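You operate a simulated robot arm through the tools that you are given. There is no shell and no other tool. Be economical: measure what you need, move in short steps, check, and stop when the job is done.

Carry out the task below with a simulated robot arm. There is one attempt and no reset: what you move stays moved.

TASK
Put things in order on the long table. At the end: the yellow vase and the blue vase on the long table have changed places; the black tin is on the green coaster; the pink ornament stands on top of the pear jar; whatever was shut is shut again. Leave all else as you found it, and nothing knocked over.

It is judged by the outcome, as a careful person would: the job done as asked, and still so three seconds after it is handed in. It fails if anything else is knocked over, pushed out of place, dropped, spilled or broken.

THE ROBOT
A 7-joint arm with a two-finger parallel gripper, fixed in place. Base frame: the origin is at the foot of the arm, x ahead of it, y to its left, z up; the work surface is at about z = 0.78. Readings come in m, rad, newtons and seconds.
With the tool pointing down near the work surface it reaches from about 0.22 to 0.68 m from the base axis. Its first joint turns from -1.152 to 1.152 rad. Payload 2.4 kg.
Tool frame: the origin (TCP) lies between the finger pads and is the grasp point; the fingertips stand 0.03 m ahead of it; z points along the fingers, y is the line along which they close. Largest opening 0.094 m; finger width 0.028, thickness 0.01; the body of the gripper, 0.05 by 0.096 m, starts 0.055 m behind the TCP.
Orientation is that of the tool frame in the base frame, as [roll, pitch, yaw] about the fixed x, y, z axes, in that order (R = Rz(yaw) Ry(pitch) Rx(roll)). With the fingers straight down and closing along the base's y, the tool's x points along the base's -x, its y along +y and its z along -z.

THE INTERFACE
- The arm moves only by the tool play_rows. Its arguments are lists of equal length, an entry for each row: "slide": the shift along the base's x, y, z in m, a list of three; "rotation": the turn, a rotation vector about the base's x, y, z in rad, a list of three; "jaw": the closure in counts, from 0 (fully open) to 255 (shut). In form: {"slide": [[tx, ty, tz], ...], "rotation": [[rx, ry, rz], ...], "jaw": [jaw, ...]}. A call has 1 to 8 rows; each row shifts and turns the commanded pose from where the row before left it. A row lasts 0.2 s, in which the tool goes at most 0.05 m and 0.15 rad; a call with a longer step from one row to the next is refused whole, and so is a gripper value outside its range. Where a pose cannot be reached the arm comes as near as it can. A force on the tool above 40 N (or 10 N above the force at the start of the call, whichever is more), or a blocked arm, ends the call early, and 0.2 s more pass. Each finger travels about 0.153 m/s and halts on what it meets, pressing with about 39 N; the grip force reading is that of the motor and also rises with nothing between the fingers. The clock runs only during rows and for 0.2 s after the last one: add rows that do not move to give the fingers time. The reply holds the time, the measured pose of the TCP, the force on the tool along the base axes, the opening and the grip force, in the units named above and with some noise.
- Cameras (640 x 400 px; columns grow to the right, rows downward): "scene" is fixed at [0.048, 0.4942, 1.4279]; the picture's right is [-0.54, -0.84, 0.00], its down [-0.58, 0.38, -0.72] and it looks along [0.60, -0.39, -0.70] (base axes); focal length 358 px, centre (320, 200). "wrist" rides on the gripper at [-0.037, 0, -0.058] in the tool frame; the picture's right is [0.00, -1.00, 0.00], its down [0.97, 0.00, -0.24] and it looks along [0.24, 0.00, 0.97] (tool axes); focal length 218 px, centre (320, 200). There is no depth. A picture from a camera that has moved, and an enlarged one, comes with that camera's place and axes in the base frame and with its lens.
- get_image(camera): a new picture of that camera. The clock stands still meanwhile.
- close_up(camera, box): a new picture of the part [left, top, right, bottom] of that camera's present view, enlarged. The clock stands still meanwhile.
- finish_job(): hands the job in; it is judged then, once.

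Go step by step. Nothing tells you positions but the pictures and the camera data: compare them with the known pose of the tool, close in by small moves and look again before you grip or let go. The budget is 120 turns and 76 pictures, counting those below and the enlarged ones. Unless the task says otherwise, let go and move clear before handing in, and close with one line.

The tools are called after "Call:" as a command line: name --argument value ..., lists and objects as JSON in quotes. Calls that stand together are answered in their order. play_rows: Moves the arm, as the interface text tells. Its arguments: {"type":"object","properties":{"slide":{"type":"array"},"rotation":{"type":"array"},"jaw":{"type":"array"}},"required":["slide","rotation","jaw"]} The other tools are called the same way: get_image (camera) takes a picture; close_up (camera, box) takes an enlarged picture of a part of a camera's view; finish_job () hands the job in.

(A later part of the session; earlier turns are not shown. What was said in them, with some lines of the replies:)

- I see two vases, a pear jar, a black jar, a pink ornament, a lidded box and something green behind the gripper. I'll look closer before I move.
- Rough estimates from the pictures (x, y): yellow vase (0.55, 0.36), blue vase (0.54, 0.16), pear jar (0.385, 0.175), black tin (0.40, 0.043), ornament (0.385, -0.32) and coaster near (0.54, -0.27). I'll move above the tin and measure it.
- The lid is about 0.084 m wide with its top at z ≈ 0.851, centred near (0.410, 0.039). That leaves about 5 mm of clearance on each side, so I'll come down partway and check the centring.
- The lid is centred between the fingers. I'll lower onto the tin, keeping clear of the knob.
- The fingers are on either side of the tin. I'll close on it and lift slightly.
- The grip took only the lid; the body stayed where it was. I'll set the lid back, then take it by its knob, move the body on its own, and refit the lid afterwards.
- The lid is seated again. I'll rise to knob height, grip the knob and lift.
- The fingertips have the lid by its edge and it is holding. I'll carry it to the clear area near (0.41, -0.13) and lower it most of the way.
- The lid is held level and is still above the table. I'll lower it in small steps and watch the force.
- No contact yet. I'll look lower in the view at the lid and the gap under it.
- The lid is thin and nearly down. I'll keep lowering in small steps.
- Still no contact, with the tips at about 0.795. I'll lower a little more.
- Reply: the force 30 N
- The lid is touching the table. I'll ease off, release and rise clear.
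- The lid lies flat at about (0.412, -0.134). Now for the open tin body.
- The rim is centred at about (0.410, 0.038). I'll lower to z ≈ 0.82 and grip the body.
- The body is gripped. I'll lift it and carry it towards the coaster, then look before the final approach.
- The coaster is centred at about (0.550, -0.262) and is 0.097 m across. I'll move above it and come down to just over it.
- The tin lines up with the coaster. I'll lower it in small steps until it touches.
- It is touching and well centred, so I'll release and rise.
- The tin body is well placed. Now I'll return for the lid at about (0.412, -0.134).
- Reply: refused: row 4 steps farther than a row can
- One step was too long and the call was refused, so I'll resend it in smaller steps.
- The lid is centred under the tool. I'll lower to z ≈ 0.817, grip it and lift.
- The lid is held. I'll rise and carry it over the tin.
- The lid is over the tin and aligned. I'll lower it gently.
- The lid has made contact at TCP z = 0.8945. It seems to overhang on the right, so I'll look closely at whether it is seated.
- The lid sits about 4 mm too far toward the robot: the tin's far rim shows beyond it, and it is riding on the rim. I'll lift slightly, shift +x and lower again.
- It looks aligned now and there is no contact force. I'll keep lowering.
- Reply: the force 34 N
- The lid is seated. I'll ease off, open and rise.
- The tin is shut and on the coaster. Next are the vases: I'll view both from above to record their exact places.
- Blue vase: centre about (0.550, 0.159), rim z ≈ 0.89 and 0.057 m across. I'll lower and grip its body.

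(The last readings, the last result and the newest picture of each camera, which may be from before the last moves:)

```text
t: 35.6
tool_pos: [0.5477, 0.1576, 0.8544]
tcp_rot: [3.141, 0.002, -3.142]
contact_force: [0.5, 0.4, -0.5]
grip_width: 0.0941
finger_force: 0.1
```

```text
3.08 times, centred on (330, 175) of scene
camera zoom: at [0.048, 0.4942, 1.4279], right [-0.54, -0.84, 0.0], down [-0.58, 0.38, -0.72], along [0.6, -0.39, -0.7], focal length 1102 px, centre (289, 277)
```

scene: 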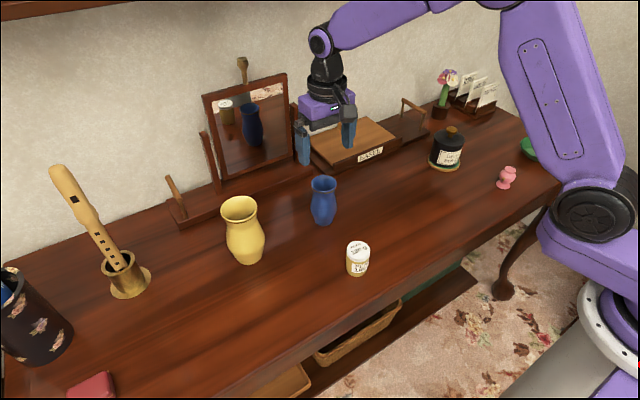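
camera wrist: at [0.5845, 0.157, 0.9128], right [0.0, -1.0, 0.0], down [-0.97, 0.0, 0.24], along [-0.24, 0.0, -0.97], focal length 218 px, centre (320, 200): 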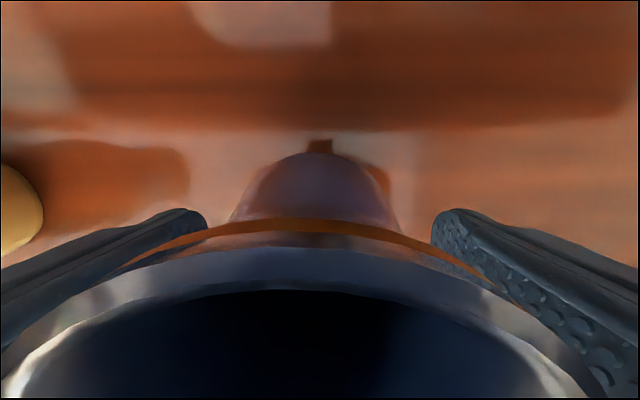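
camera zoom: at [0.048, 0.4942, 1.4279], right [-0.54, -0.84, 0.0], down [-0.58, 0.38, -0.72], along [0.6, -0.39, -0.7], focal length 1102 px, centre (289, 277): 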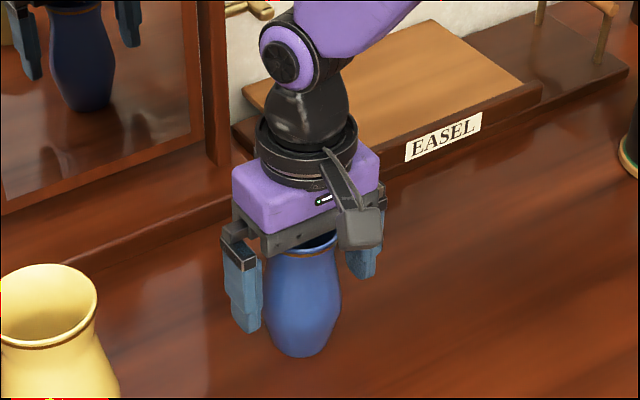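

The vase sits about 3 mm to +y of centre between the fingers. I'll shift, close gently and lift a little.

Call:
play_rows --slide '[[0, 0.003, 0], [0, 0, 0], [0, 0, 0], [0, 0, 0], [0, 0, 0], [0, 0, 0.015], [0, 0, 0.02]]' --rotation '[[0, 0, 0], [0, 0, 0], [0, 0, 0], [0, 0, 0], [0, 0, 0], [0, 0, 0], [0, 0, 0]]' --jaw '[0, 60, 140, 140, 140, 140, 140]'

Call:
close_up --camera "scene" --box '[260, 110, 400, 240]'

```text
t: 37.2
tool_pos: [0.5494, 0.1624, 0.8894]
tcp_rot: [3.142, 0.001, 3.141]
contact_force: [0.2, 0.7, -2.9]
grip_width: 0.0636
finger_force: 39.0
```

```text
3.08 times, centred on (330, 175) of scene
camera zoom: at [0.048, 0.4942, 1.4279], right [-0.54, -0.84, 0.0], down [-0.58, 0.38, -0.72], along [0.6, -0.39, -0.7], focal length 1102 px, centre (289, 277)
```

zoom: 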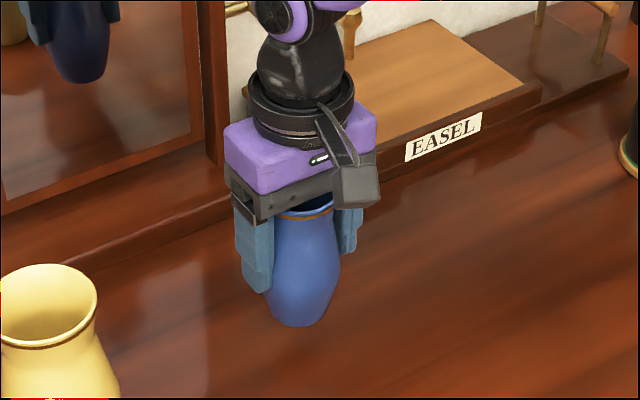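

The vase is held upright. I'll carry it to the free spot near (0.43, 0.03) and lower it close to the table.

Call:
play_rows --slide '[[0, 0, 0.035], [-0.03, -0.033, 0], [-0.03, -0.033, 0], [-0.03, -0.033, 0], [-0.03, -0.032, 0], [0, 0, -0.035], [0, 0, -0.025], [0, 0, -0.006]]' --rotation '[[0, 0, 0], [0, 0, 0], [0, 0, 0], [0, 0, 0], [0, 0, 0], [0, 0, 0], [0, 0, 0], [0, 0, 0]]' --jaw '[140, 140, 140, 140, 140, 140, 140, 140]'

Call:
play_rows --slide '[[0, 0, -0.002], [0, 0, -0.001], [0, 0, 0]]' --rotation '[[0, 0, 0], [0, 0, 0], [0, 0, 0]]' --jaw '[140, 140, 140]'

Call:
close_up --camera "scene" --box '[340, 130, 480, 270]'

```text
t: 39.0
tool_pos: [0.4296, 0.032, 0.8561]
tcp_rot: [3.141, 0.001, -3.141]
contact_force: [0.2, -0.3, -1.7]
grip_width: 0.0636
finger_force: 38.6
```

```text
t: 39.8
tool_pos: [0.4295, 0.031, 0.8548]
tcp_rot: [-3.14, 0.001, 3.14]
contact_force: [-1.0, -0.8, 8.5]
grip_width: 0.0635
finger_force: 39.1
```

```text
2.86 times, centred on (410, 200) of scene
camera zoom: at [0.0478, 0.4941, 1.4279], right [-0.54, -0.84, 0.0], down [-0.58, 0.38, -0.72], along [0.6, -0.39, -0.7], focal length 1023 px, centre (63, 200)
```

zoom: 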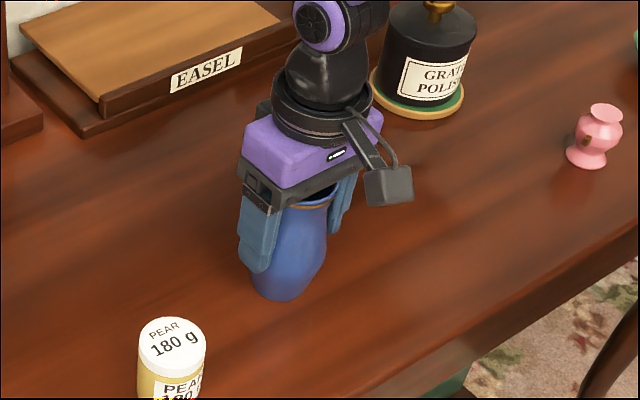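

The vase is down with about 8 N of contact. I'll release, rise, and go look at the yellow vase.

Call:
play_rows --slide '[[0, 0, 0.001], [0, 0, 0], [0, 0, 0], [0, 0, 0.03], [0, 0, 0.045], [0, 0, 0.045], [0, 0, 0.045], [0.02, 0.045, 0]]' --rotation '[[0, 0, 0], [0, 0, 0], [0, 0, 0], [0, 0, 0], [0, 0, 0], [0, 0, 0], [0, 0, 0], [0, 0, 0]]' --jaw '[140, 0, 0, 0, 0, 0, 0, 0]'

Call:
play_rows --slide '[[0.016, 0.046, 0.005], [0.016, 0.046, 0], [0.016, 0.046, 0], [0.016, 0.046, 0], [0.016, 0.046, 0], [0.01, 0.046, 0], [0, 0, 0]]' --rotation '[[0, 0, 0], [0, 0, 0], [0, 0, 0], [0, 0, 0], [0, 0, 0], [0, 0, 0], [0, 0, 0]]' --jaw '[0, 0, 0, 0, 0, 0, 0]'

Call:
get_image --camera "wrist"

Call:
get_image --camera "scene"

```text
t: 41.6
tool_pos: [0.449, 0.076, 1.0213]
tcp_rot: [-3.141, -0.002, -3.14]
contact_force: [0.2, -0.8, -1.0]
grip_width: 0.094
finger_force: 0.1
```

```text
t: 43.2
tool_pos: [0.5387, 0.3545, 1.0258]
tcp_rot: [3.14, 0.0, 3.142]
contact_force: [0.3, 0.6, -0.1]
grip_width: 0.0941
finger_force: 0.1
```

```text
31 pictures are left
camera wrist: at [0.5751, 0.3527, 1.0849], right [0.0, -1.0, 0.0], down [-0.97, 0.0, 0.24], along [-0.24, 0.0, -0.97], focal length 218 px, centre (320, 200)
```

wrist: 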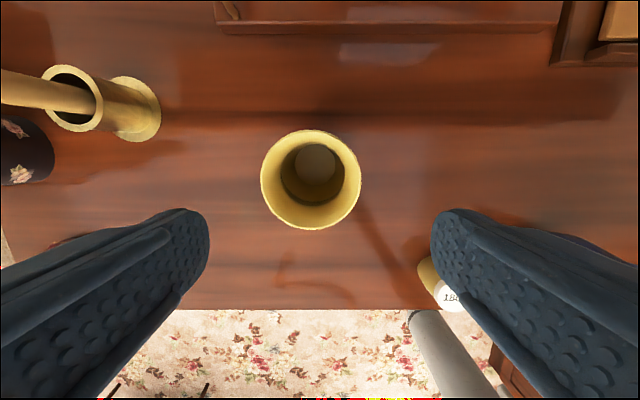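

```text
30 pictures are left
```

scene: 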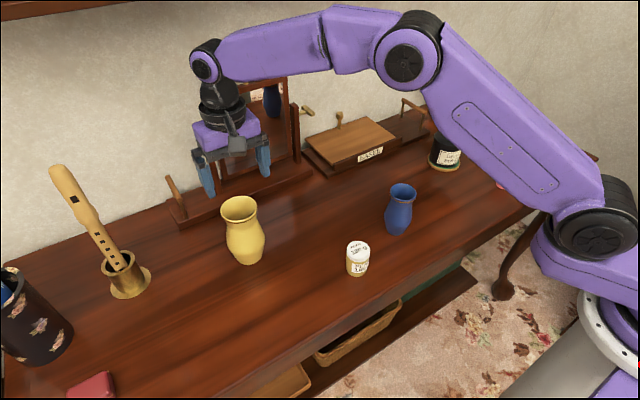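

Yellow vase: rim centre about (0.550, 0.3595), rim z ≈ 0.923 and 0.075 m across; the bulge is wider, so I'll grip at the rim. I'll lower and check before closing.

Call:
play_rows --slide '[[0.011, 0.005, -0.02], [0, 0, -0.045], [0, 0, -0.035], [0, 0, -0.014], [0, 0, 0]]' --rotation '[[0, 0, 0], [0, 0, 0], [0, 0, 0], [0, 0, 0], [0, 0, 0]]' --jaw '[0, 0, 0, 0, 0]'

Call:
get_image --camera "wrist"

Call:
close_up --camera "scene" --box '[180, 140, 300, 280]'

```text
t: 44.4
tool_pos: [0.5515, 0.3569, 0.9109]
tcp_rot: [3.141, -0.001, 3.141]
contact_force: [-0.5, 0.3, 0.6]
grip_width: 0.094
finger_force: 0.0
```

```text
29 pictures are left
camera wrist: at [0.5877, 0.3564, 0.9698], right [0.0, -1.0, 0.0], down [-0.97, 0.0, 0.24], along [-0.24, 0.0, -0.97], focal length 218 px, centre (320, 200)
```

wrist: 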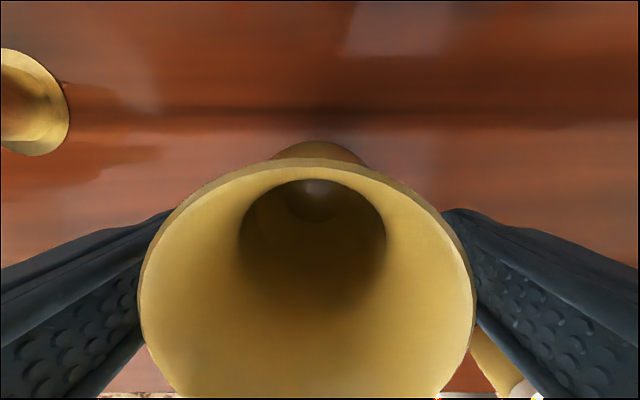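

```text
2.86 times, centred on (240, 210) of scene
camera zoom: at [0.048, 0.4942, 1.4279], right [-0.54, -0.84, 0.0], down [-0.58, 0.38, -0.72], along [0.6, -0.39, -0.7], focal length 1023 px, centre (549, 171)
```

zoom: 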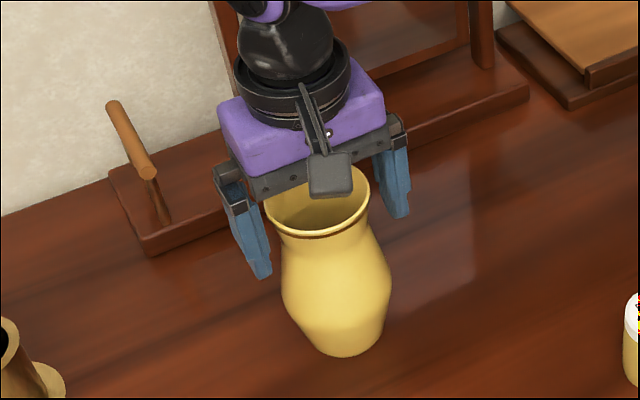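

I'm nearly centred. I'll trim a couple of millimetres, grip the rim and lift slowly.

Call:
play_rows --slide '[[-0.002, 0.0025, -0.002], [0, 0, 0], [0, 0, 0], [0, 0, 0], [0, 0, 0.01], [0, 0, 0.015], [0, 0, 0]]' --rotation '[[0, 0, 0], [0, 0, 0], [0, 0, 0], [0, 0, 0], [0, 0, 0], [0, 0, 0], [0, 0, 0]]' --jaw '[0, 50, 120, 120, 120, 120, 120]'

Call:
close_up --camera "scene" --box '[180, 140, 300, 280]'

```text
t: 46.0
tool_pos: [0.5485, 0.3588, 0.9335]
tcp_rot: [3.141, -0.002, -3.142]
contact_force: [0.4, 0.1, -2.5]
grip_width: 0.0762
finger_force: 39.0
```

```text
2.86 times, centred on (240, 210) of scene
camera zoom: at [0.048, 0.4942, 1.4279], right [-0.54, -0.84, 0.0], down [-0.58, 0.38, -0.72], along [0.6, -0.39, -0.7], focal length 1023 px, centre (549, 171)
```

zoom: 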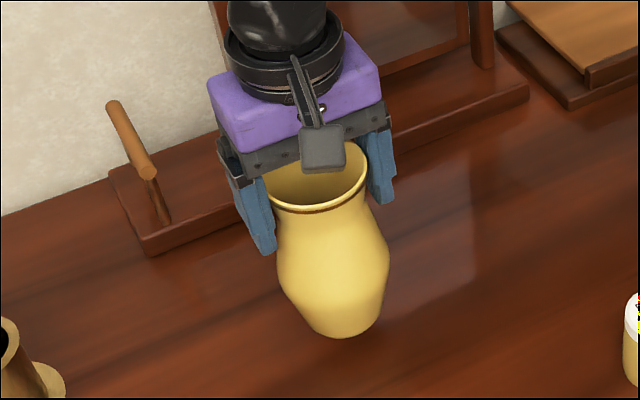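

It is lifted cleanly. I'll carry it along y to the blue vase's original place (0.550, 0.160) and come down to just above the table.

Call:
play_rows --slide '[[0, -0.01, 0.02], [0, -0.035, 0], [0, -0.04, 0], [0, -0.04, 0], [0.001, -0.04, 0], [0, -0.034, 0], [0, 0, -0.025], [0, 0, -0.012]]' --rotation '[[0, 0, 0], [0, 0, 0], [0, 0, 0], [0, 0, 0], [0, 0, 0], [0, 0, 0], [0, 0, 0], [0, 0, 0]]' --jaw '[120, 120, 120, 120, 120, 120, 120, 120]'

Call:
play_rows --slide '[[0, 0, -0.004], [0, 0, -0.002], [0, 0, 0]]' --rotation '[[0, 0, 0], [0, 0, 0], [0, 0, 0]]' --jaw '[120, 120, 120]'

Call:
close_up --camera "scene" --box '[260, 120, 400, 260]'

```text
t: 47.8
tool_pos: [0.5496, 0.1612, 0.917]
tcp_rot: [3.141, 0.0, -3.14]
contact_force: [-0.1, 0.1, -3.4]
grip_width: 0.0762
finger_force: 38.4
```

```text
t: 48.6
tool_pos: [0.5496, 0.1608, 0.9132]
tcp_rot: [3.141, 0.0, -3.14]
contact_force: [0.1, 0.8, -3.4]
grip_width: 0.0763
finger_force: 39.0
```

```text
2.86 times, centred on (330, 190) of scene
camera zoom: at [0.048, 0.4942, 1.4279], right [-0.54, -0.84, 0.0], down [-0.58, 0.38, -0.72], along [0.6, -0.39, -0.7], focal length 1023 px, centre (291, 229)
```

zoom: 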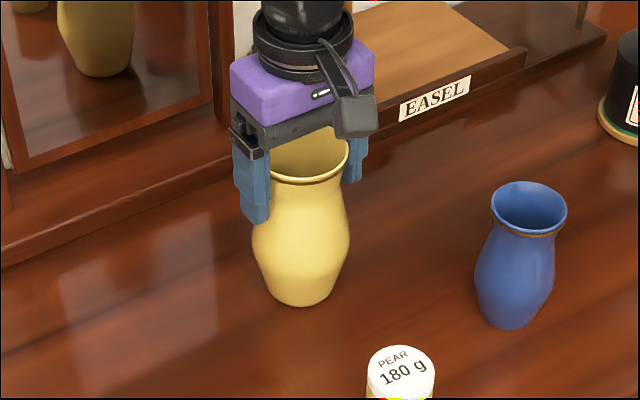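

Still hanging free at z = 0.913. I'll lower the last few millimetres until it touches.

Call:
play_rows --slide '[[0, 0, -0.002], [0, 0, -0.002], [0, 0, 0]]' --rotation '[[0, 0, 0], [0, 0, 0], [0, 0, 0]]' --jaw '[120, 120, 120]'

```text
t: 49.4
tool_pos: [0.5501, 0.1602, 0.9094]
tcp_rot: [-3.141, 0.001, -3.14]
contact_force: [-12.3, -1.0, 31.1]
grip_width: 0.0764
finger_force: 39.5
```

It is firmly down. I'll ease up a millimetre, release and rise straight up.

Call:
play_rows --slide '[[0, 0, 0.001], [0, 0, 0.0005], [0, 0, 0], [0, 0, 0], [0, 0, 0.02], [0, 0, 0.045], [0, 0, 0.045]]' --rotation '[[0, 0, 0], [0, 0, 0], [0, 0, 0], [0, 0, 0], [0, 0, 0], [0, 0, 0], [0, 0, 0]]' --jaw '[120, 120, 0, 0, 0, 0, 0]'

Call:
get_image --camera "wrist"

```text
t: 51.0
tool_pos: [0.5515, 0.1627, 1.0204]
tcp_rot: [3.141, 0.001, -3.139]
contact_force: [-0.2, 0.6, -0.1]
grip_width: 0.0938
finger_force: 0.2
```

```text
25 pictures are left
camera wrist: at [0.5883, 0.1611, 1.08], right [0.0, -1.0, 0.0], down [-0.97, 0.0, 0.24], along [-0.24, 0.0, -0.97], focal length 218 px, centre (320, 200)
```

wrist: 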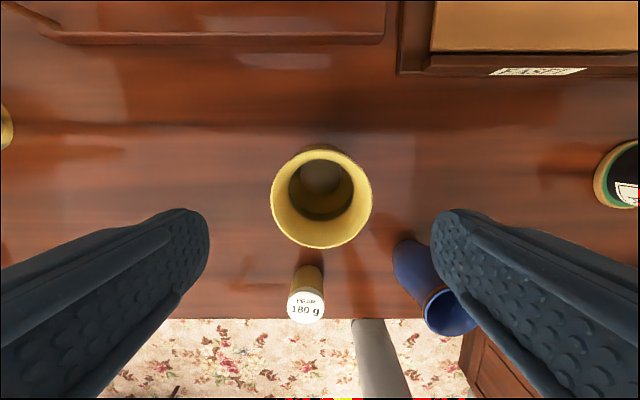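

The yellow vase stands where the blue one was. I'll return to the blue vase at (0.43, 0.031).

Call:
play_rows --slide '[[-0.03, -0.033, 0], [-0.03, -0.033, 0], [-0.03, -0.033, 0], [-0.031, -0.032, 0], [0, 0, -0.045], [0, 0, 0]]' --rotation '[[0, 0, 0], [0, 0, 0], [0, 0, 0], [0, 0, 0], [0, 0, 0], [0, 0, 0]]' --jaw '[0, 0, 0, 0, 0, 0]'

Call:
get_image --camera "wrist"

```text
t: 52.4
tool_pos: [0.4276, 0.0277, 0.9734]
tcp_rot: [3.141, 0.0, 3.142]
contact_force: [0.1, 0.4, -0.4]
grip_width: 0.0939
finger_force: 0.1
```

```text
24 pictures are left
camera wrist: at [0.4643, 0.0258, 1.0318], right [0.0, -1.0, 0.0], down [-0.97, 0.0, 0.24], along [-0.24, 0.0, -0.97], focal length 218 px, centre (320, 200)
```

wrist: 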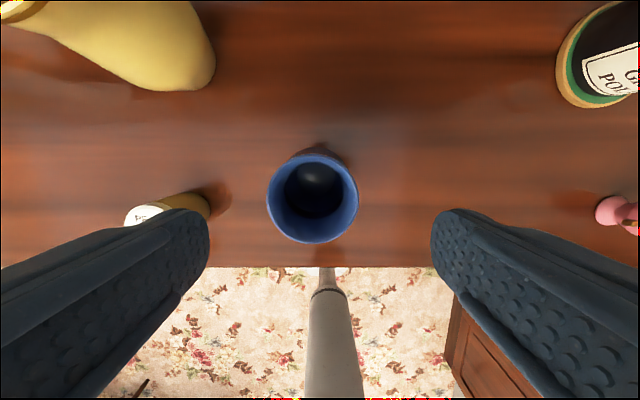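

Centred to within 4 mm; I'll trim that, lower, grip and lift.

Call:
play_rows --slide '[[0.001, 0.0035, -0.03], [0, 0, -0.045], [0, 0, -0.043], [0, 0, 0], [0, 0, 0], [0, 0, 0], [0, 0, 0], [0, 0, 0.02]]' --rotation '[[0, 0, 0], [0, 0, 0], [0, 0, 0], [0, 0, 0], [0, 0, 0], [0, 0, 0], [0, 0, 0], [0, 0, 0]]' --jaw '[0, 0, 0, 0, 60, 140, 140, 140]'

Call:
close_up --camera "scene" --box '[340, 130, 480, 270]'

```text
t: 54.2
tool_pos: [0.4306, 0.0316, 0.8763]
tcp_rot: [3.141, 0.0, -3.14]
contact_force: [0.4, -0.3, -1.6]
grip_width: 0.0636
finger_force: 39.2
```

```text
2.86 times, centred on (410, 200) of scene
camera zoom: at [0.048, 0.4942, 1.4279], right [-0.54, -0.84, 0.0], down [-0.58, 0.38, -0.72], along [0.6, -0.39, -0.7], focal length 1023 px, centre (63, 200)
```

zoom: 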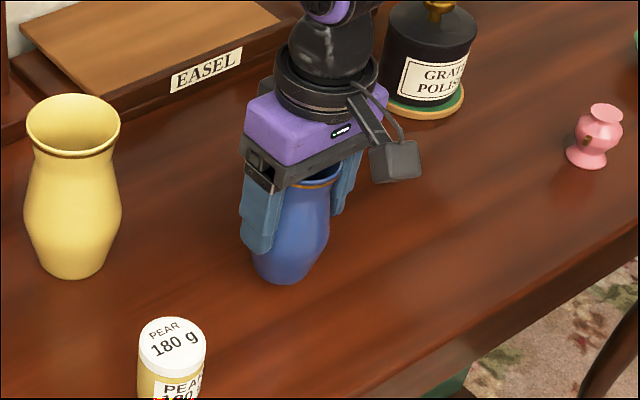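

The blue vase is held. I'll lift it high enough to clear everything and carry it to the yellow vase's original place (0.549, 0.359).

Call:
play_rows --slide '[[0, 0, 0.03], [0, 0, 0.045], [0, 0, 0.045], [0, 0, 0.035]]' --rotation '[[0, 0, 0], [0, 0, 0], [0, 0, 0], [0, 0, 0]]' --jaw '[140, 140, 140, 140]'

Call:
play_rows --slide '[[0.0148, 0.041, 0], [0.0148, 0.041, 0], [0.0148, 0.041, 0], [0.0148, 0.041, 0], [0.0148, 0.041, 0], [0.0148, 0.041, 0], [0.0148, 0.041, 0], [0.0148, 0.041, 0]]' --rotation '[[0, 0, 0], [0, 0, 0], [0, 0, 0], [0, 0, 0], [0, 0, 0], [0, 0, 0], [0, 0, 0], [0, 0, 0]]' --jaw '[140, 140, 140, 140, 140, 140, 140, 140]'

Call:
play_rows --slide '[[0, 0, -0.03], [0, 0, -0.045], [0, 0, -0.045], [0, 0, -0.035], [0, 0, -0.013], [0, 0, 0]]' --rotation '[[0, 0, 0], [0, 0, 0], [0, 0, 0], [0, 0, 0], [0, 0, 0], [0, 0, 0]]' --jaw '[140, 140, 140, 140, 140, 140]'

Call:
get_image --camera "scene"

```text
t: 55.2
tool_pos: [0.4296, 0.0337, 1.0327]
tcp_rot: [-3.141, -0.002, 3.141]
contact_force: [-0.5, -0.4, -1.9]
grip_width: 0.0634
finger_force: 38.5
```

```text
t: 57.0
tool_pos: [0.5466, 0.3613, 1.0302]
tcp_rot: [-3.141, -0.002, 3.141]
contact_force: [-0.2, -0.7, -1.9]
grip_width: 0.0634
finger_force: 38.6
```

```text
t: 58.4
tool_pos: [0.5497, 0.3604, 0.8635]
tcp_rot: [3.14, -0.001, -3.139]
contact_force: [0.7, 0.2, -2.0]
grip_width: 0.0635
finger_force: 39.2
```

```text
22 pictures are left
```

scene: 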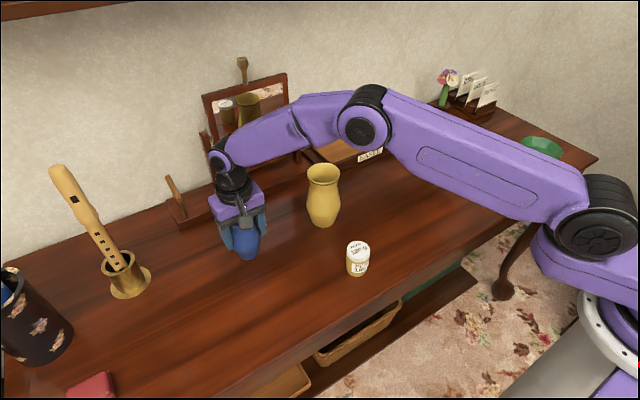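

The blue vase is about 8 mm above the table at the right spot. I'll lower it until it touches.

Call:
play_rows --slide '[[0, 0, -0.005], [0, 0, -0.002], [0, 0, -0.0015], [0, 0, 0]]' --rotation '[[0, 0, 0], [0, 0, 0], [0, 0, 0], [0, 0, 0]]' --jaw '[140, 140, 140, 140]'

```text
t: 59.4
tool_pos: [0.5485, 0.3613, 0.8555]
tcp_rot: [-3.141, 0.001, -3.142]
contact_force: [-0.7, -1.2, 4.2]
grip_width: 0.0634
finger_force: 39.1
```

It is touching, so I'll release and rise straight up.

Call:
play_rows --slide '[[0, 0, 0], [0, 0, 0], [0, 0, 0], [0, 0, 0.03], [0, 0, 0.045], [0, 0, 0.045], [0, 0, 0.045]]' --rotation '[[0, 0, 0], [0, 0, 0], [0, 0, 0], [0, 0, 0], [0, 0, 0], [0, 0, 0], [0, 0, 0]]' --jaw '[0, 0, 0, 0, 0, 0, 0]'

Call:
play_rows --slide '[[-0.03, -0.038, 0], [-0.03, -0.038, 0], [-0.03, -0.038, 0], [-0.03, -0.038, 0], [-0.02, -0.03, 0], [0, 0, 0]]' --rotation '[[0, 0, 0], [0, 0, 0], [0, 0, 0], [0, 0, 0], [0, 0, 0], [0, 0, 0]]' --jaw '[0, 0, 0, 0, 0, 0]'

Call:
get_image --camera "wrist"

Call:
close_up --camera "scene" --box '[200, 130, 420, 290]'

```text
t: 61.0
tool_pos: [0.5509, 0.3615, 1.0213]
tcp_rot: [3.14, 0.0, -3.14]
contact_force: [0.0, -0.2, -1.0]
grip_width: 0.094
finger_force: 0.2
```

```text
t: 62.4
tool_pos: [0.4071, 0.1807, 1.0182]
tcp_rot: [3.141, 0.0, -3.139]
contact_force: [1.1, 0.0, 0.8]
grip_width: 0.0939
finger_force: 0.1
```

```text
21 pictures are left
camera wrist: at [0.4447, 0.1796, 1.0774], right [0.0, -1.0, 0.0], down [-0.97, 0.0, 0.24], along [-0.24, 0.0, -0.97], focal length 218 px, centre (320, 200)
```

wrist: 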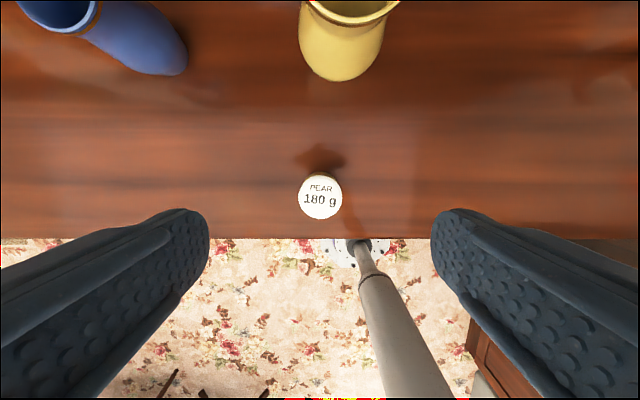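

```text
2.50 times, centred on (310, 210) of scene
camera zoom: at [0.048, 0.4941, 1.4279], right [-0.54, -0.84, 0.0], down [-0.58, 0.38, -0.72], along [0.6, -0.39, -0.7], focal length 895 px, centre (345, 175)
```

zoom: 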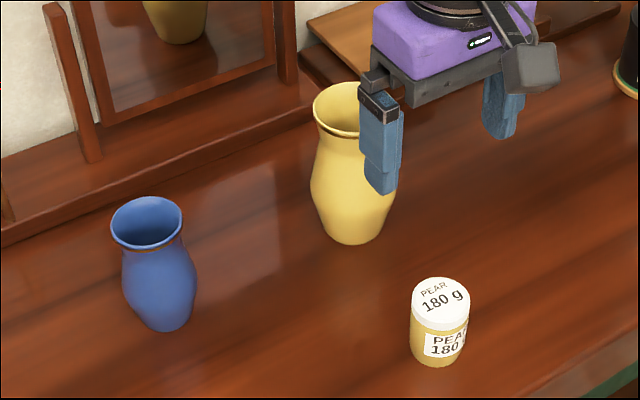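

Both vases stand swapped. The pear jar's lid is centred at about (0.391, 0.180), top z ≈ 0.845 and 0.048 m across. Now I'll look at the ornament from above.

Call:
play_rows --slide '[[-0.002, -0.045, 0], [-0.002, -0.048, 0], [-0.002, -0.048, 0], [-0.002, -0.048, 0], [0, -0.048, 0], [0, -0.048, 0], [0, -0.048, 0], [0, -0.048, 0]]' --rotation '[[0, 0, 0], [0, 0, 0], [0, 0, 0], [0, 0, 0], [0, 0, 0], [0, 0, 0], [0, 0, 0], [0, 0, 0]]' --jaw '[0, 0, 0, 0, 0, 0, 0, 0]'

Call:
play_rows --slide '[[0, -0.045, 0], [0, -0.045, 0], [0, -0.03, 0], [0, 0, -0.045], [0, 0, -0.03], [0, 0, 0]]' --rotation '[[0, 0, 0], [0, 0, 0], [0, 0, 0], [0, 0, 0], [0, 0, 0], [0, 0, 0]]' --jaw '[0, 0, 0, 0, 0, 0]'

Call:
get_image --camera "wrist"

Call:
close_up --camera "scene" --box '[470, 140, 550, 200]'

```text
t: 64.2
tool_pos: [0.3986, -0.2034, 1.015]
tcp_rot: [-3.141, 0.0, -3.14]
contact_force: [-0.6, 0.6, 0.3]
grip_width: 0.094
finger_force: 0.0
```

```text
t: 65.6
tool_pos: [0.4026, -0.3221, 0.9439]
tcp_rot: [-3.142, 0.0, -3.139]
contact_force: [0.1, 0.5, 0.1]
grip_width: 0.0939
finger_force: 0.2
```

```text
19 pictures are left
camera wrist: at [0.4392, -0.3225, 1.003], right [0.0, -1.0, 0.0], down [-0.97, 0.0, 0.24], along [-0.24, 0.0, -0.97], focal length 218 px, centre (320, 200)
```

wrist: 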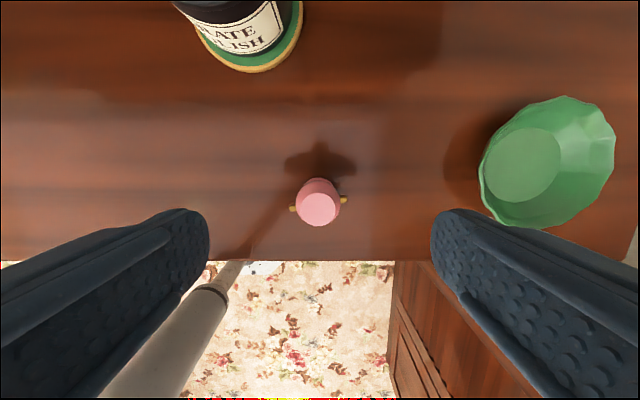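

```text
6.67 times, centred on (510, 170) of scene
camera zoom: at [0.048, 0.4942, 1.4279], right [-0.54, -0.84, 0.0], down [-0.58, 0.38, -0.72], along [0.6, -0.39, -0.7], focal length 2388 px, centre (-947, 400)
```

zoom: 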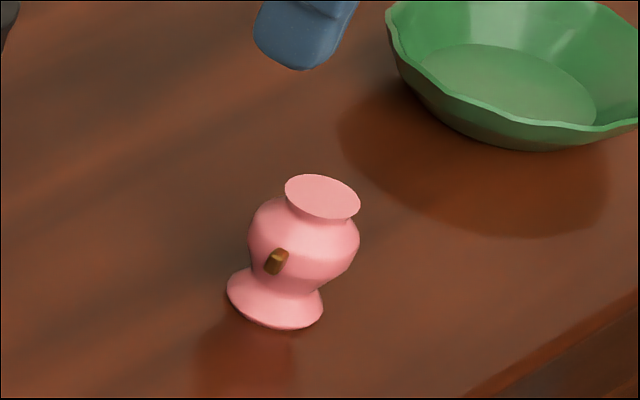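

Ornament: centre about (0.389, -0.321), top z ≈ 0.83, with side lugs roughly along y. I'll turn the gripper by -1.36 rad so it closes across the plain sides.

Call:
play_rows --slide '[[-0.013, 0.001, 0], [0, 0, 0], [0, 0, 0], [0, 0, 0], [0, 0, 0], [0, 0, 0], [0, 0, 0], [0, 0, 0]]' --rotation '[[0, 0, -0.14], [0, 0, -0.14], [0, 0, -0.14], [0, 0, -0.14], [0, 0, -0.14], [0, 0, -0.14], [0, 0, -0.14], [0, 0, -0.14]]' --jaw '[0, 0, 0, 0, 0, 0, 0, 0]'

Call:
play_rows --slide '[[0, 0, 0], [0, 0, 0], [0, 0, -0.03], [0, 0, 0]]' --rotation '[[0, 0, -0.12], [0, 0, -0.12], [0, 0, 0], [0, 0, 0]]' --jaw '[0, 0, 0, 0]'

Call:
get_image --camera "wrist"

```text
t: 67.4
tool_pos: [0.3871, -0.321, 0.9449]
tcp_rot: [3.14, 0.0, 2.02]
contact_force: [0.1, -0.7, 0.4]
grip_width: 0.0939
finger_force: 0.1
```

```text
t: 68.4
tool_pos: [0.3881, -0.3217, 0.9153]
tcp_rot: [-3.141, -0.001, 1.782]
contact_force: [-0.7, 0.0, 0.6]
grip_width: 0.0942
finger_force: 0.2
```

```text
17 pictures are left
camera wrist: at [0.3957, -0.3586, 0.9739], right [-0.98, -0.21, 0.0], down [-0.2, 0.95, 0.24], along [-0.05, 0.23, -0.97], focal length 218 px, centre (320, 200)
```

wrist: 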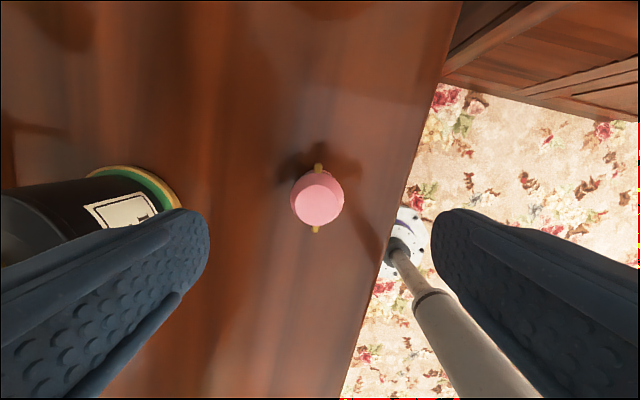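

The lugs now lie across the closing line and the ornament is centred. I'll lower and check before gripping.

Call:
play_rows --slide '[[0.0005, 0, -0.04], [0, 0, -0.035], [0, 0, -0.021], [0, 0, 0]]' --rotation '[[0, 0, 0], [0, 0, 0], [0, 0, 0], [0, 0, 0]]' --jaw '[0, 0, 0, 0]'

Call:
get_image --camera "wrist"

```text
t: 69.4
tool_pos: [0.3888, -0.3227, 0.8171]
tcp_rot: [-3.141, 0.001, 1.781]
contact_force: [0.4, 0.3, -0.4]
grip_width: 0.094
finger_force: 0.1
```

```text
16 pictures are left
camera wrist: at [0.3959, -0.3598, 0.8762], right [-0.98, -0.21, 0.0], down [-0.2, 0.95, 0.24], along [-0.05, 0.23, -0.97], focal length 218 px, centre (320, 200)
```

wrist: 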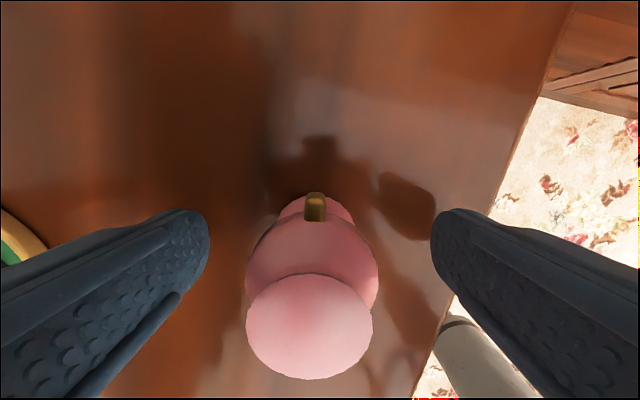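

It is nearly centred. I'll shift +2 mm in x and +3 mm in y, close gently, and lift a little.

Call:
play_rows --slide '[[0.0015, 0.003, 0], [0, 0, 0], [0, 0, 0], [0, 0, 0], [0, 0, 0], [0, 0, 0], [0, 0, 0.015], [0, 0, 0.015]]' --rotation '[[0, 0, 0], [0, 0, 0], [0, 0, 0], [0, 0, 0], [0, 0, 0], [0, 0, 0], [0, 0, 0], [0, 0, 0]]' --jaw '[0, 80, 130, 190, 190, 190, 190, 190]'

Call:
close_up --camera "scene" --box '[460, 120, 560, 200]'

Call:
get_image --camera "wrist"

```text
t: 71.2
tool_pos: [0.3893, -0.3194, 0.8486]
tcp_rot: [3.14, 0.0, 1.781]
contact_force: [-0.2, 0.2, -0.2]
grip_width: 0.0369
finger_force: 38.9
```

```text
5.00 times, centred on (510, 160) of scene
camera zoom: at [0.048, 0.4942, 1.4279], right [-0.54, -0.84, 0.0], down [-0.58, 0.38, -0.72], along [0.6, -0.39, -0.7], focal length 1791 px, centre (-630, 400)
```

zoom: 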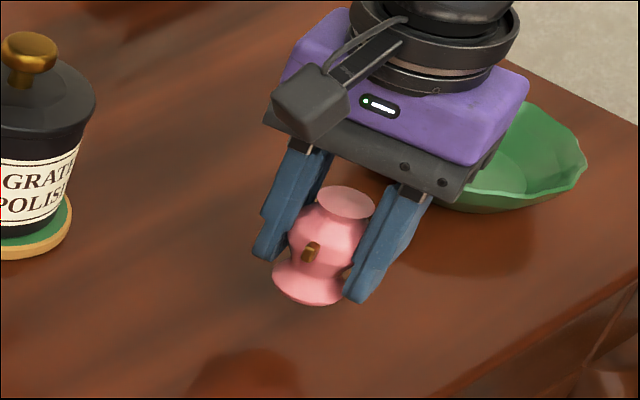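

```text
14 pictures are left
camera wrist: at [0.3965, -0.3569, 0.907], right [-0.98, -0.21, 0.0], down [-0.2, 0.95, 0.24], along [-0.05, 0.24, -0.97], focal length 218 px, centre (320, 200)
```

wrist: 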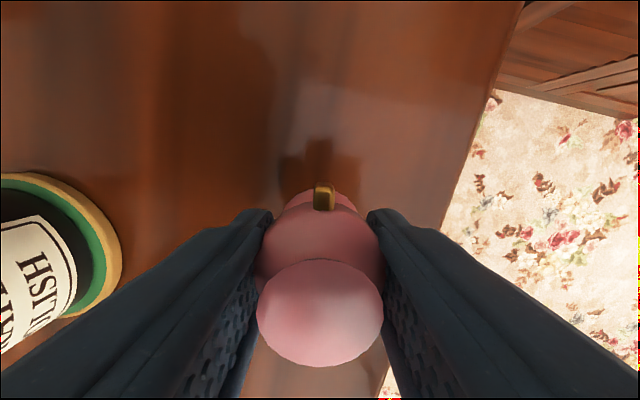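

The ornament is held upright. I'll raise it and carry it along y to above the pear jar.

Call:
play_rows --slide '[[0, 0, 0.04], [0, 0, 0.045], [0, 0, 0.03], [0, 0.03, 0], [0, 0.045, 0], [0, 0.045, 0], [0, 0.045, 0], [0, 0.045, 0]]' --rotation '[[0, 0, 0], [0, 0, 0], [0, 0, 0], [0, 0, 0], [0, 0, 0], [0, 0, 0], [0, 0, 0], [0, 0, 0]]' --jaw '[190, 190, 190, 190, 190, 190, 190, 190]'

Call:
play_rows --slide '[[0, 0.045, 0], [0, 0.045, 0], [0, 0.045, 0], [0, 0.045, 0], [0.001, 0.045, 0], [0.001, 0.04, 0], [0, 0.02, 0], [0, 0, 0]]' --rotation '[[0, 0, 0], [0, 0, 0], [0, 0, 0], [0, 0, 0], [0, 0, 0], [0, 0, 0], [0, 0, 0], [0, 0, 0]]' --jaw '[190, 190, 190, 190, 190, 190, 190, 190]'

Call:
get_image --camera "wrist"

Call:
get_image --camera "scene"

```text
t: 73.0
tool_pos: [0.3898, -0.1054, 0.9633]
tcp_rot: [-3.14, 0.0, 1.781]
contact_force: [0.5, 0.0, -0.1]
grip_width: 0.0366
finger_force: 39.1
```

```text
t: 74.8
tool_pos: [0.3907, 0.1763, 0.9645]
tcp_rot: [3.141, 0.0, 1.78]
contact_force: [-0.2, 0.0, 0.1]
grip_width: 0.0366
finger_force: 39.1
```

```text
13 pictures are left
camera wrist: at [0.3988, 0.1385, 1.023], right [-0.98, -0.21, 0.0], down [-0.2, 0.95, 0.24], along [-0.05, 0.23, -0.97], focal length 218 px, centre (320, 200)
```

wrist: 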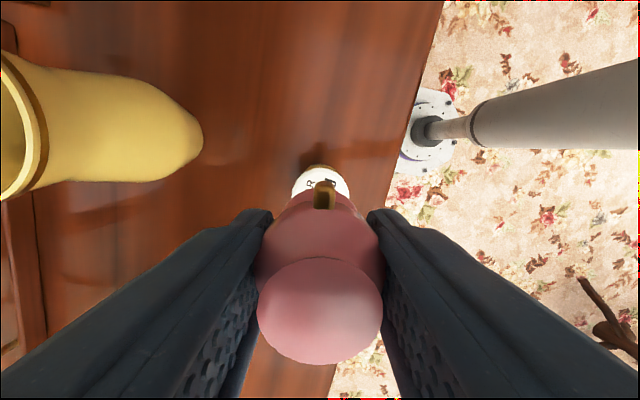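

```text
12 pictures are left
```

scene: 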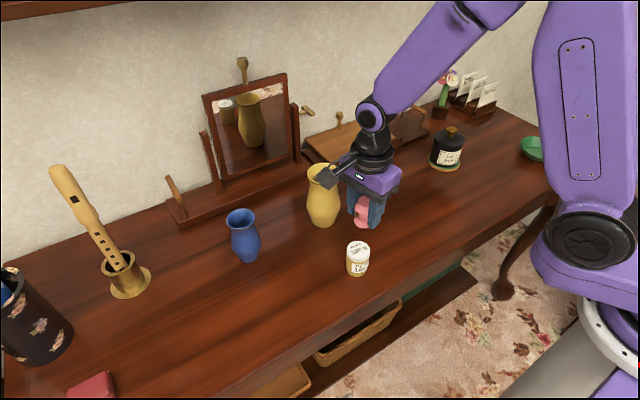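

The ornament lines up with the jar lid to within 3 mm. I'll trim +y and lower to just above the lid.

Call:
play_rows --slide '[[0, 0.0025, -0.03], [0, 0, -0.025], [0, 0, -0.012], [0, 0, 0]]' --rotation '[[0, 0, 0], [0, 0, 0], [0, 0, 0], [0, 0, 0]]' --jaw '[190, 190, 190, 190]'

Call:
close_up --camera "scene" --box '[320, 200, 400, 280]'

Call:
get_image --camera "wrist"

```text
t: 75.8
tool_pos: [0.3897, 0.1791, 0.8978]
tcp_rot: [-3.142, -0.001, 1.782]
contact_force: [-0.4, 0.0, 0.1]
grip_width: 0.0368
finger_force: 38.8
```

```text
5.00 times, centred on (360, 240) of scene
camera zoom: at [0.048, 0.4942, 1.4279], right [-0.54, -0.84, 0.0], down [-0.58, 0.38, -0.72], along [0.6, -0.39, -0.7], focal length 1791 px, centre (120, 0)
```

zoom: 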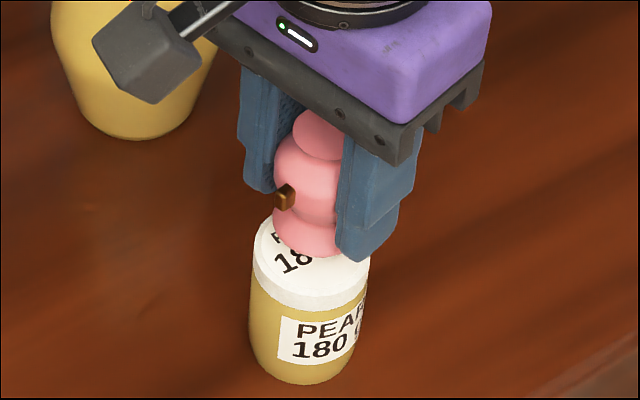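

```text
10 pictures are left
camera wrist: at [0.398, 0.1419, 0.9564], right [-0.98, -0.21, 0.0], down [-0.2, 0.95, 0.24], along [-0.05, 0.23, -0.97], focal length 218 px, centre (320, 200)
```

wrist: 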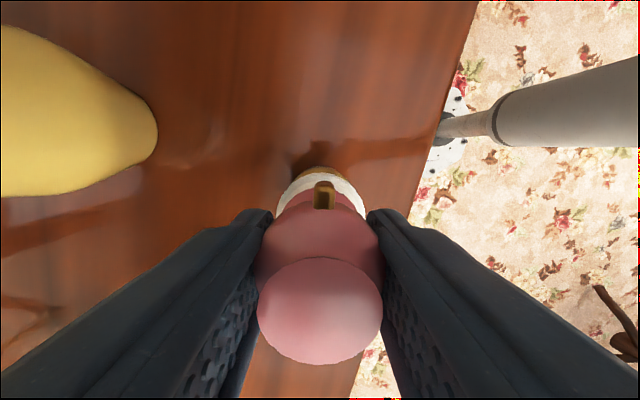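

It is well centred, with about 15 mm to go. I'll lower in small steps.

Call:
play_rows --slide '[[0, 0, -0.007], [0, 0, -0.003], [0, 0, -0.002], [0, 0, 0]]' --rotation '[[0, 0, 0], [0, 0, 0], [0, 0, 0], [0, 0, 0]]' --jaw '[190, 190, 190, 190]'

Call:
close_up --camera "scene" --box '[320, 200, 400, 280]'

```text
t: 76.8
tool_pos: [0.3913, 0.1782, 0.8849]
tcp_rot: [3.141, 0.001, 1.782]
contact_force: [0.2, -0.2, -0.2]
grip_width: 0.0368
finger_force: 39.4
```

```text
5.00 times, centred on (360, 240) of scene
camera zoom: at [0.048, 0.4942, 1.4279], right [-0.54, -0.84, 0.0], down [-0.58, 0.38, -0.72], along [0.6, -0.39, -0.7], focal length 1791 px, centre (120, 0)
```

zoom: 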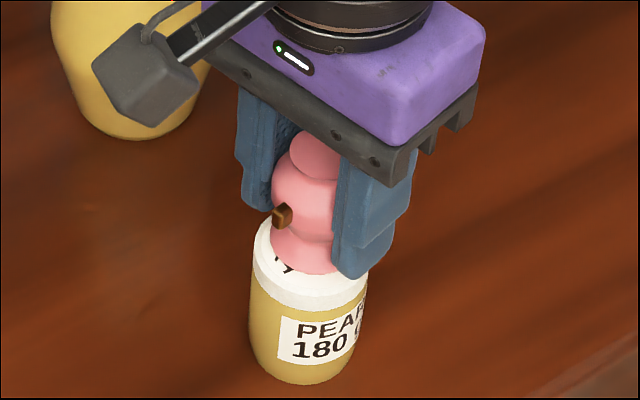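

Call:
play_rows --slide '[[0, 0, -0.001], [0, 0, -0.001], [0, 0, 0]]' --rotation '[[0, 0, 0], [0, 0, 0], [0, 0, 0]]' --jaw '[190, 190, 190]'

```text
t: 77.6
tool_pos: [0.3913, 0.1789, 0.8838]
tcp_rot: [3.139, 0.001, 1.782]
contact_force: [-0.5, -2.9, 23.5]
grip_width: 0.037
finger_force: 38.4
```

It has contacted the lid at z ≈ 0.884. I'll ease off about a millimetre, release slowly and rise.

Call:
play_rows --slide '[[0, 0, 0.001], [0, 0, 0]]' --rotation '[[0, 0, 0], [0, 0, 0]]' --jaw '[190, 190]'

Call:
close_up --camera "scene" --box '[320, 200, 400, 280]'

```text
t: 78.2
tool_pos: [0.3897, 0.1795, 0.8841]
tcp_rot: [-3.139, 0.0, 1.783]
contact_force: [0.6, 0.1, 0.0]
grip_width: 0.0365
finger_force: 39.2
```

```text
5.00 times, centred on (360, 240) of scene
camera zoom: at [0.048, 0.4942, 1.4279], right [-0.54, -0.84, 0.0], down [-0.58, 0.38, -0.72], along [0.6, -0.39, -0.7], focal length 1791 px, centre (120, 0)
```

zoom: 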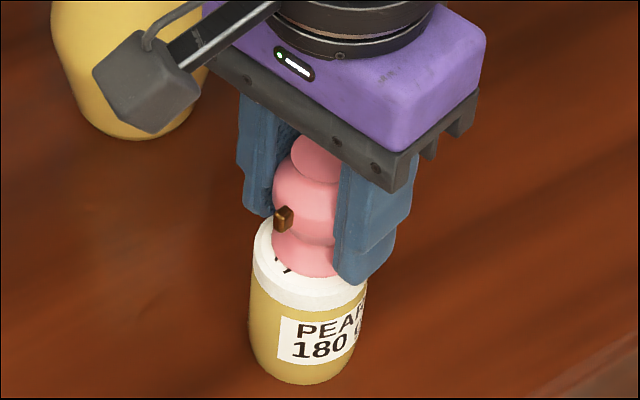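

Zero residual force, standing on the lid. I'll open in place.

Call:
play_rows --slide '[[0, 0, -0.0003], [0, 0, 0], [0, 0, 0], [0, 0, 0], [0, 0, 0.01], [0, 0, 0.03], [0, 0, 0.045], [0, 0, 0.045]]' --rotation '[[0, 0, 0], [0, 0, 0], [0, 0, 0], [0, 0, 0], [0, 0, 0], [0, 0, 0], [0, 0, 0], [0, 0, 0]]' --jaw '[190, 120, 50, 20, 0, 0, 0, 0]'

Call:
play_rows --slide '[[0, -0.045, 0], [0, -0.045, 0], [0, -0.045, 0], [0, 0, 0]]' --rotation '[[0, 0, 0], [0, 0, 0], [0, 0, 0], [0, 0, 0]]' --jaw '[0, 0, 0, 0]'

Call:
get_image --camera "scene"

Call:
close_up --camera "scene" --box '[200, 130, 420, 290]'

```text
t: 80.0
tool_pos: [0.3914, 0.179, 1.0165]
tcp_rot: [-3.14, -0.001, 1.782]
contact_force: [-0.4, -0.2, 0.1]
grip_width: 0.0938
finger_force: 0.0
```

```text
t: 81.0
tool_pos: [0.3921, 0.0436, 1.0147]
tcp_rot: [3.141, 0.001, 1.781]
contact_force: [-0.1, 0.7, 0.4]
grip_width: 0.0941
finger_force: 0.0
```

```text
7 pictures are left
```

scene: 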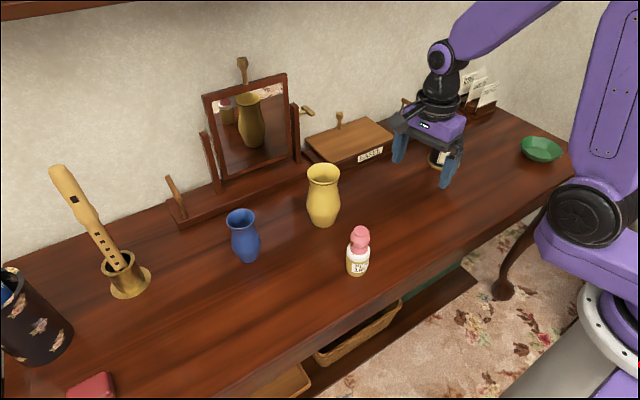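

```text
2.50 times, centred on (310, 210) of scene
camera zoom: at [0.048, 0.4941, 1.4279], right [-0.54, -0.84, 0.0], down [-0.58, 0.38, -0.72], along [0.6, -0.39, -0.7], focal length 895 px, centre (345, 175)
```

zoom: 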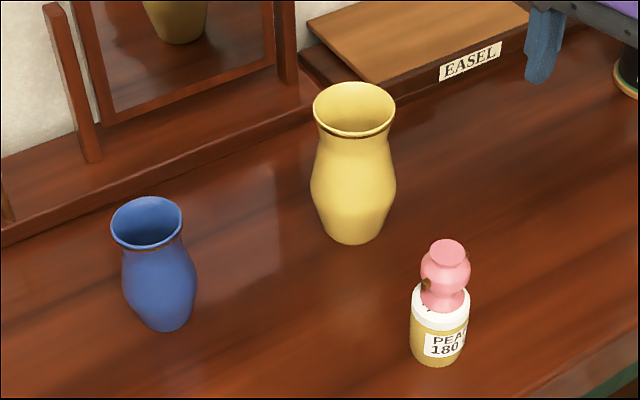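

The vases have changed places, the ornament stands on the pear jar, and the tin is shut on its coaster. Nothing else has moved and the arm is clear, so I'm handing in.

Call:
finish_job

```text
The job is handed in.
```

The job is handed in: the yellow and blue vases have changed places, the black tin is on the green coaster with its lid back on, and the pink ornament stands on the pear jar, with nothing knocked over.
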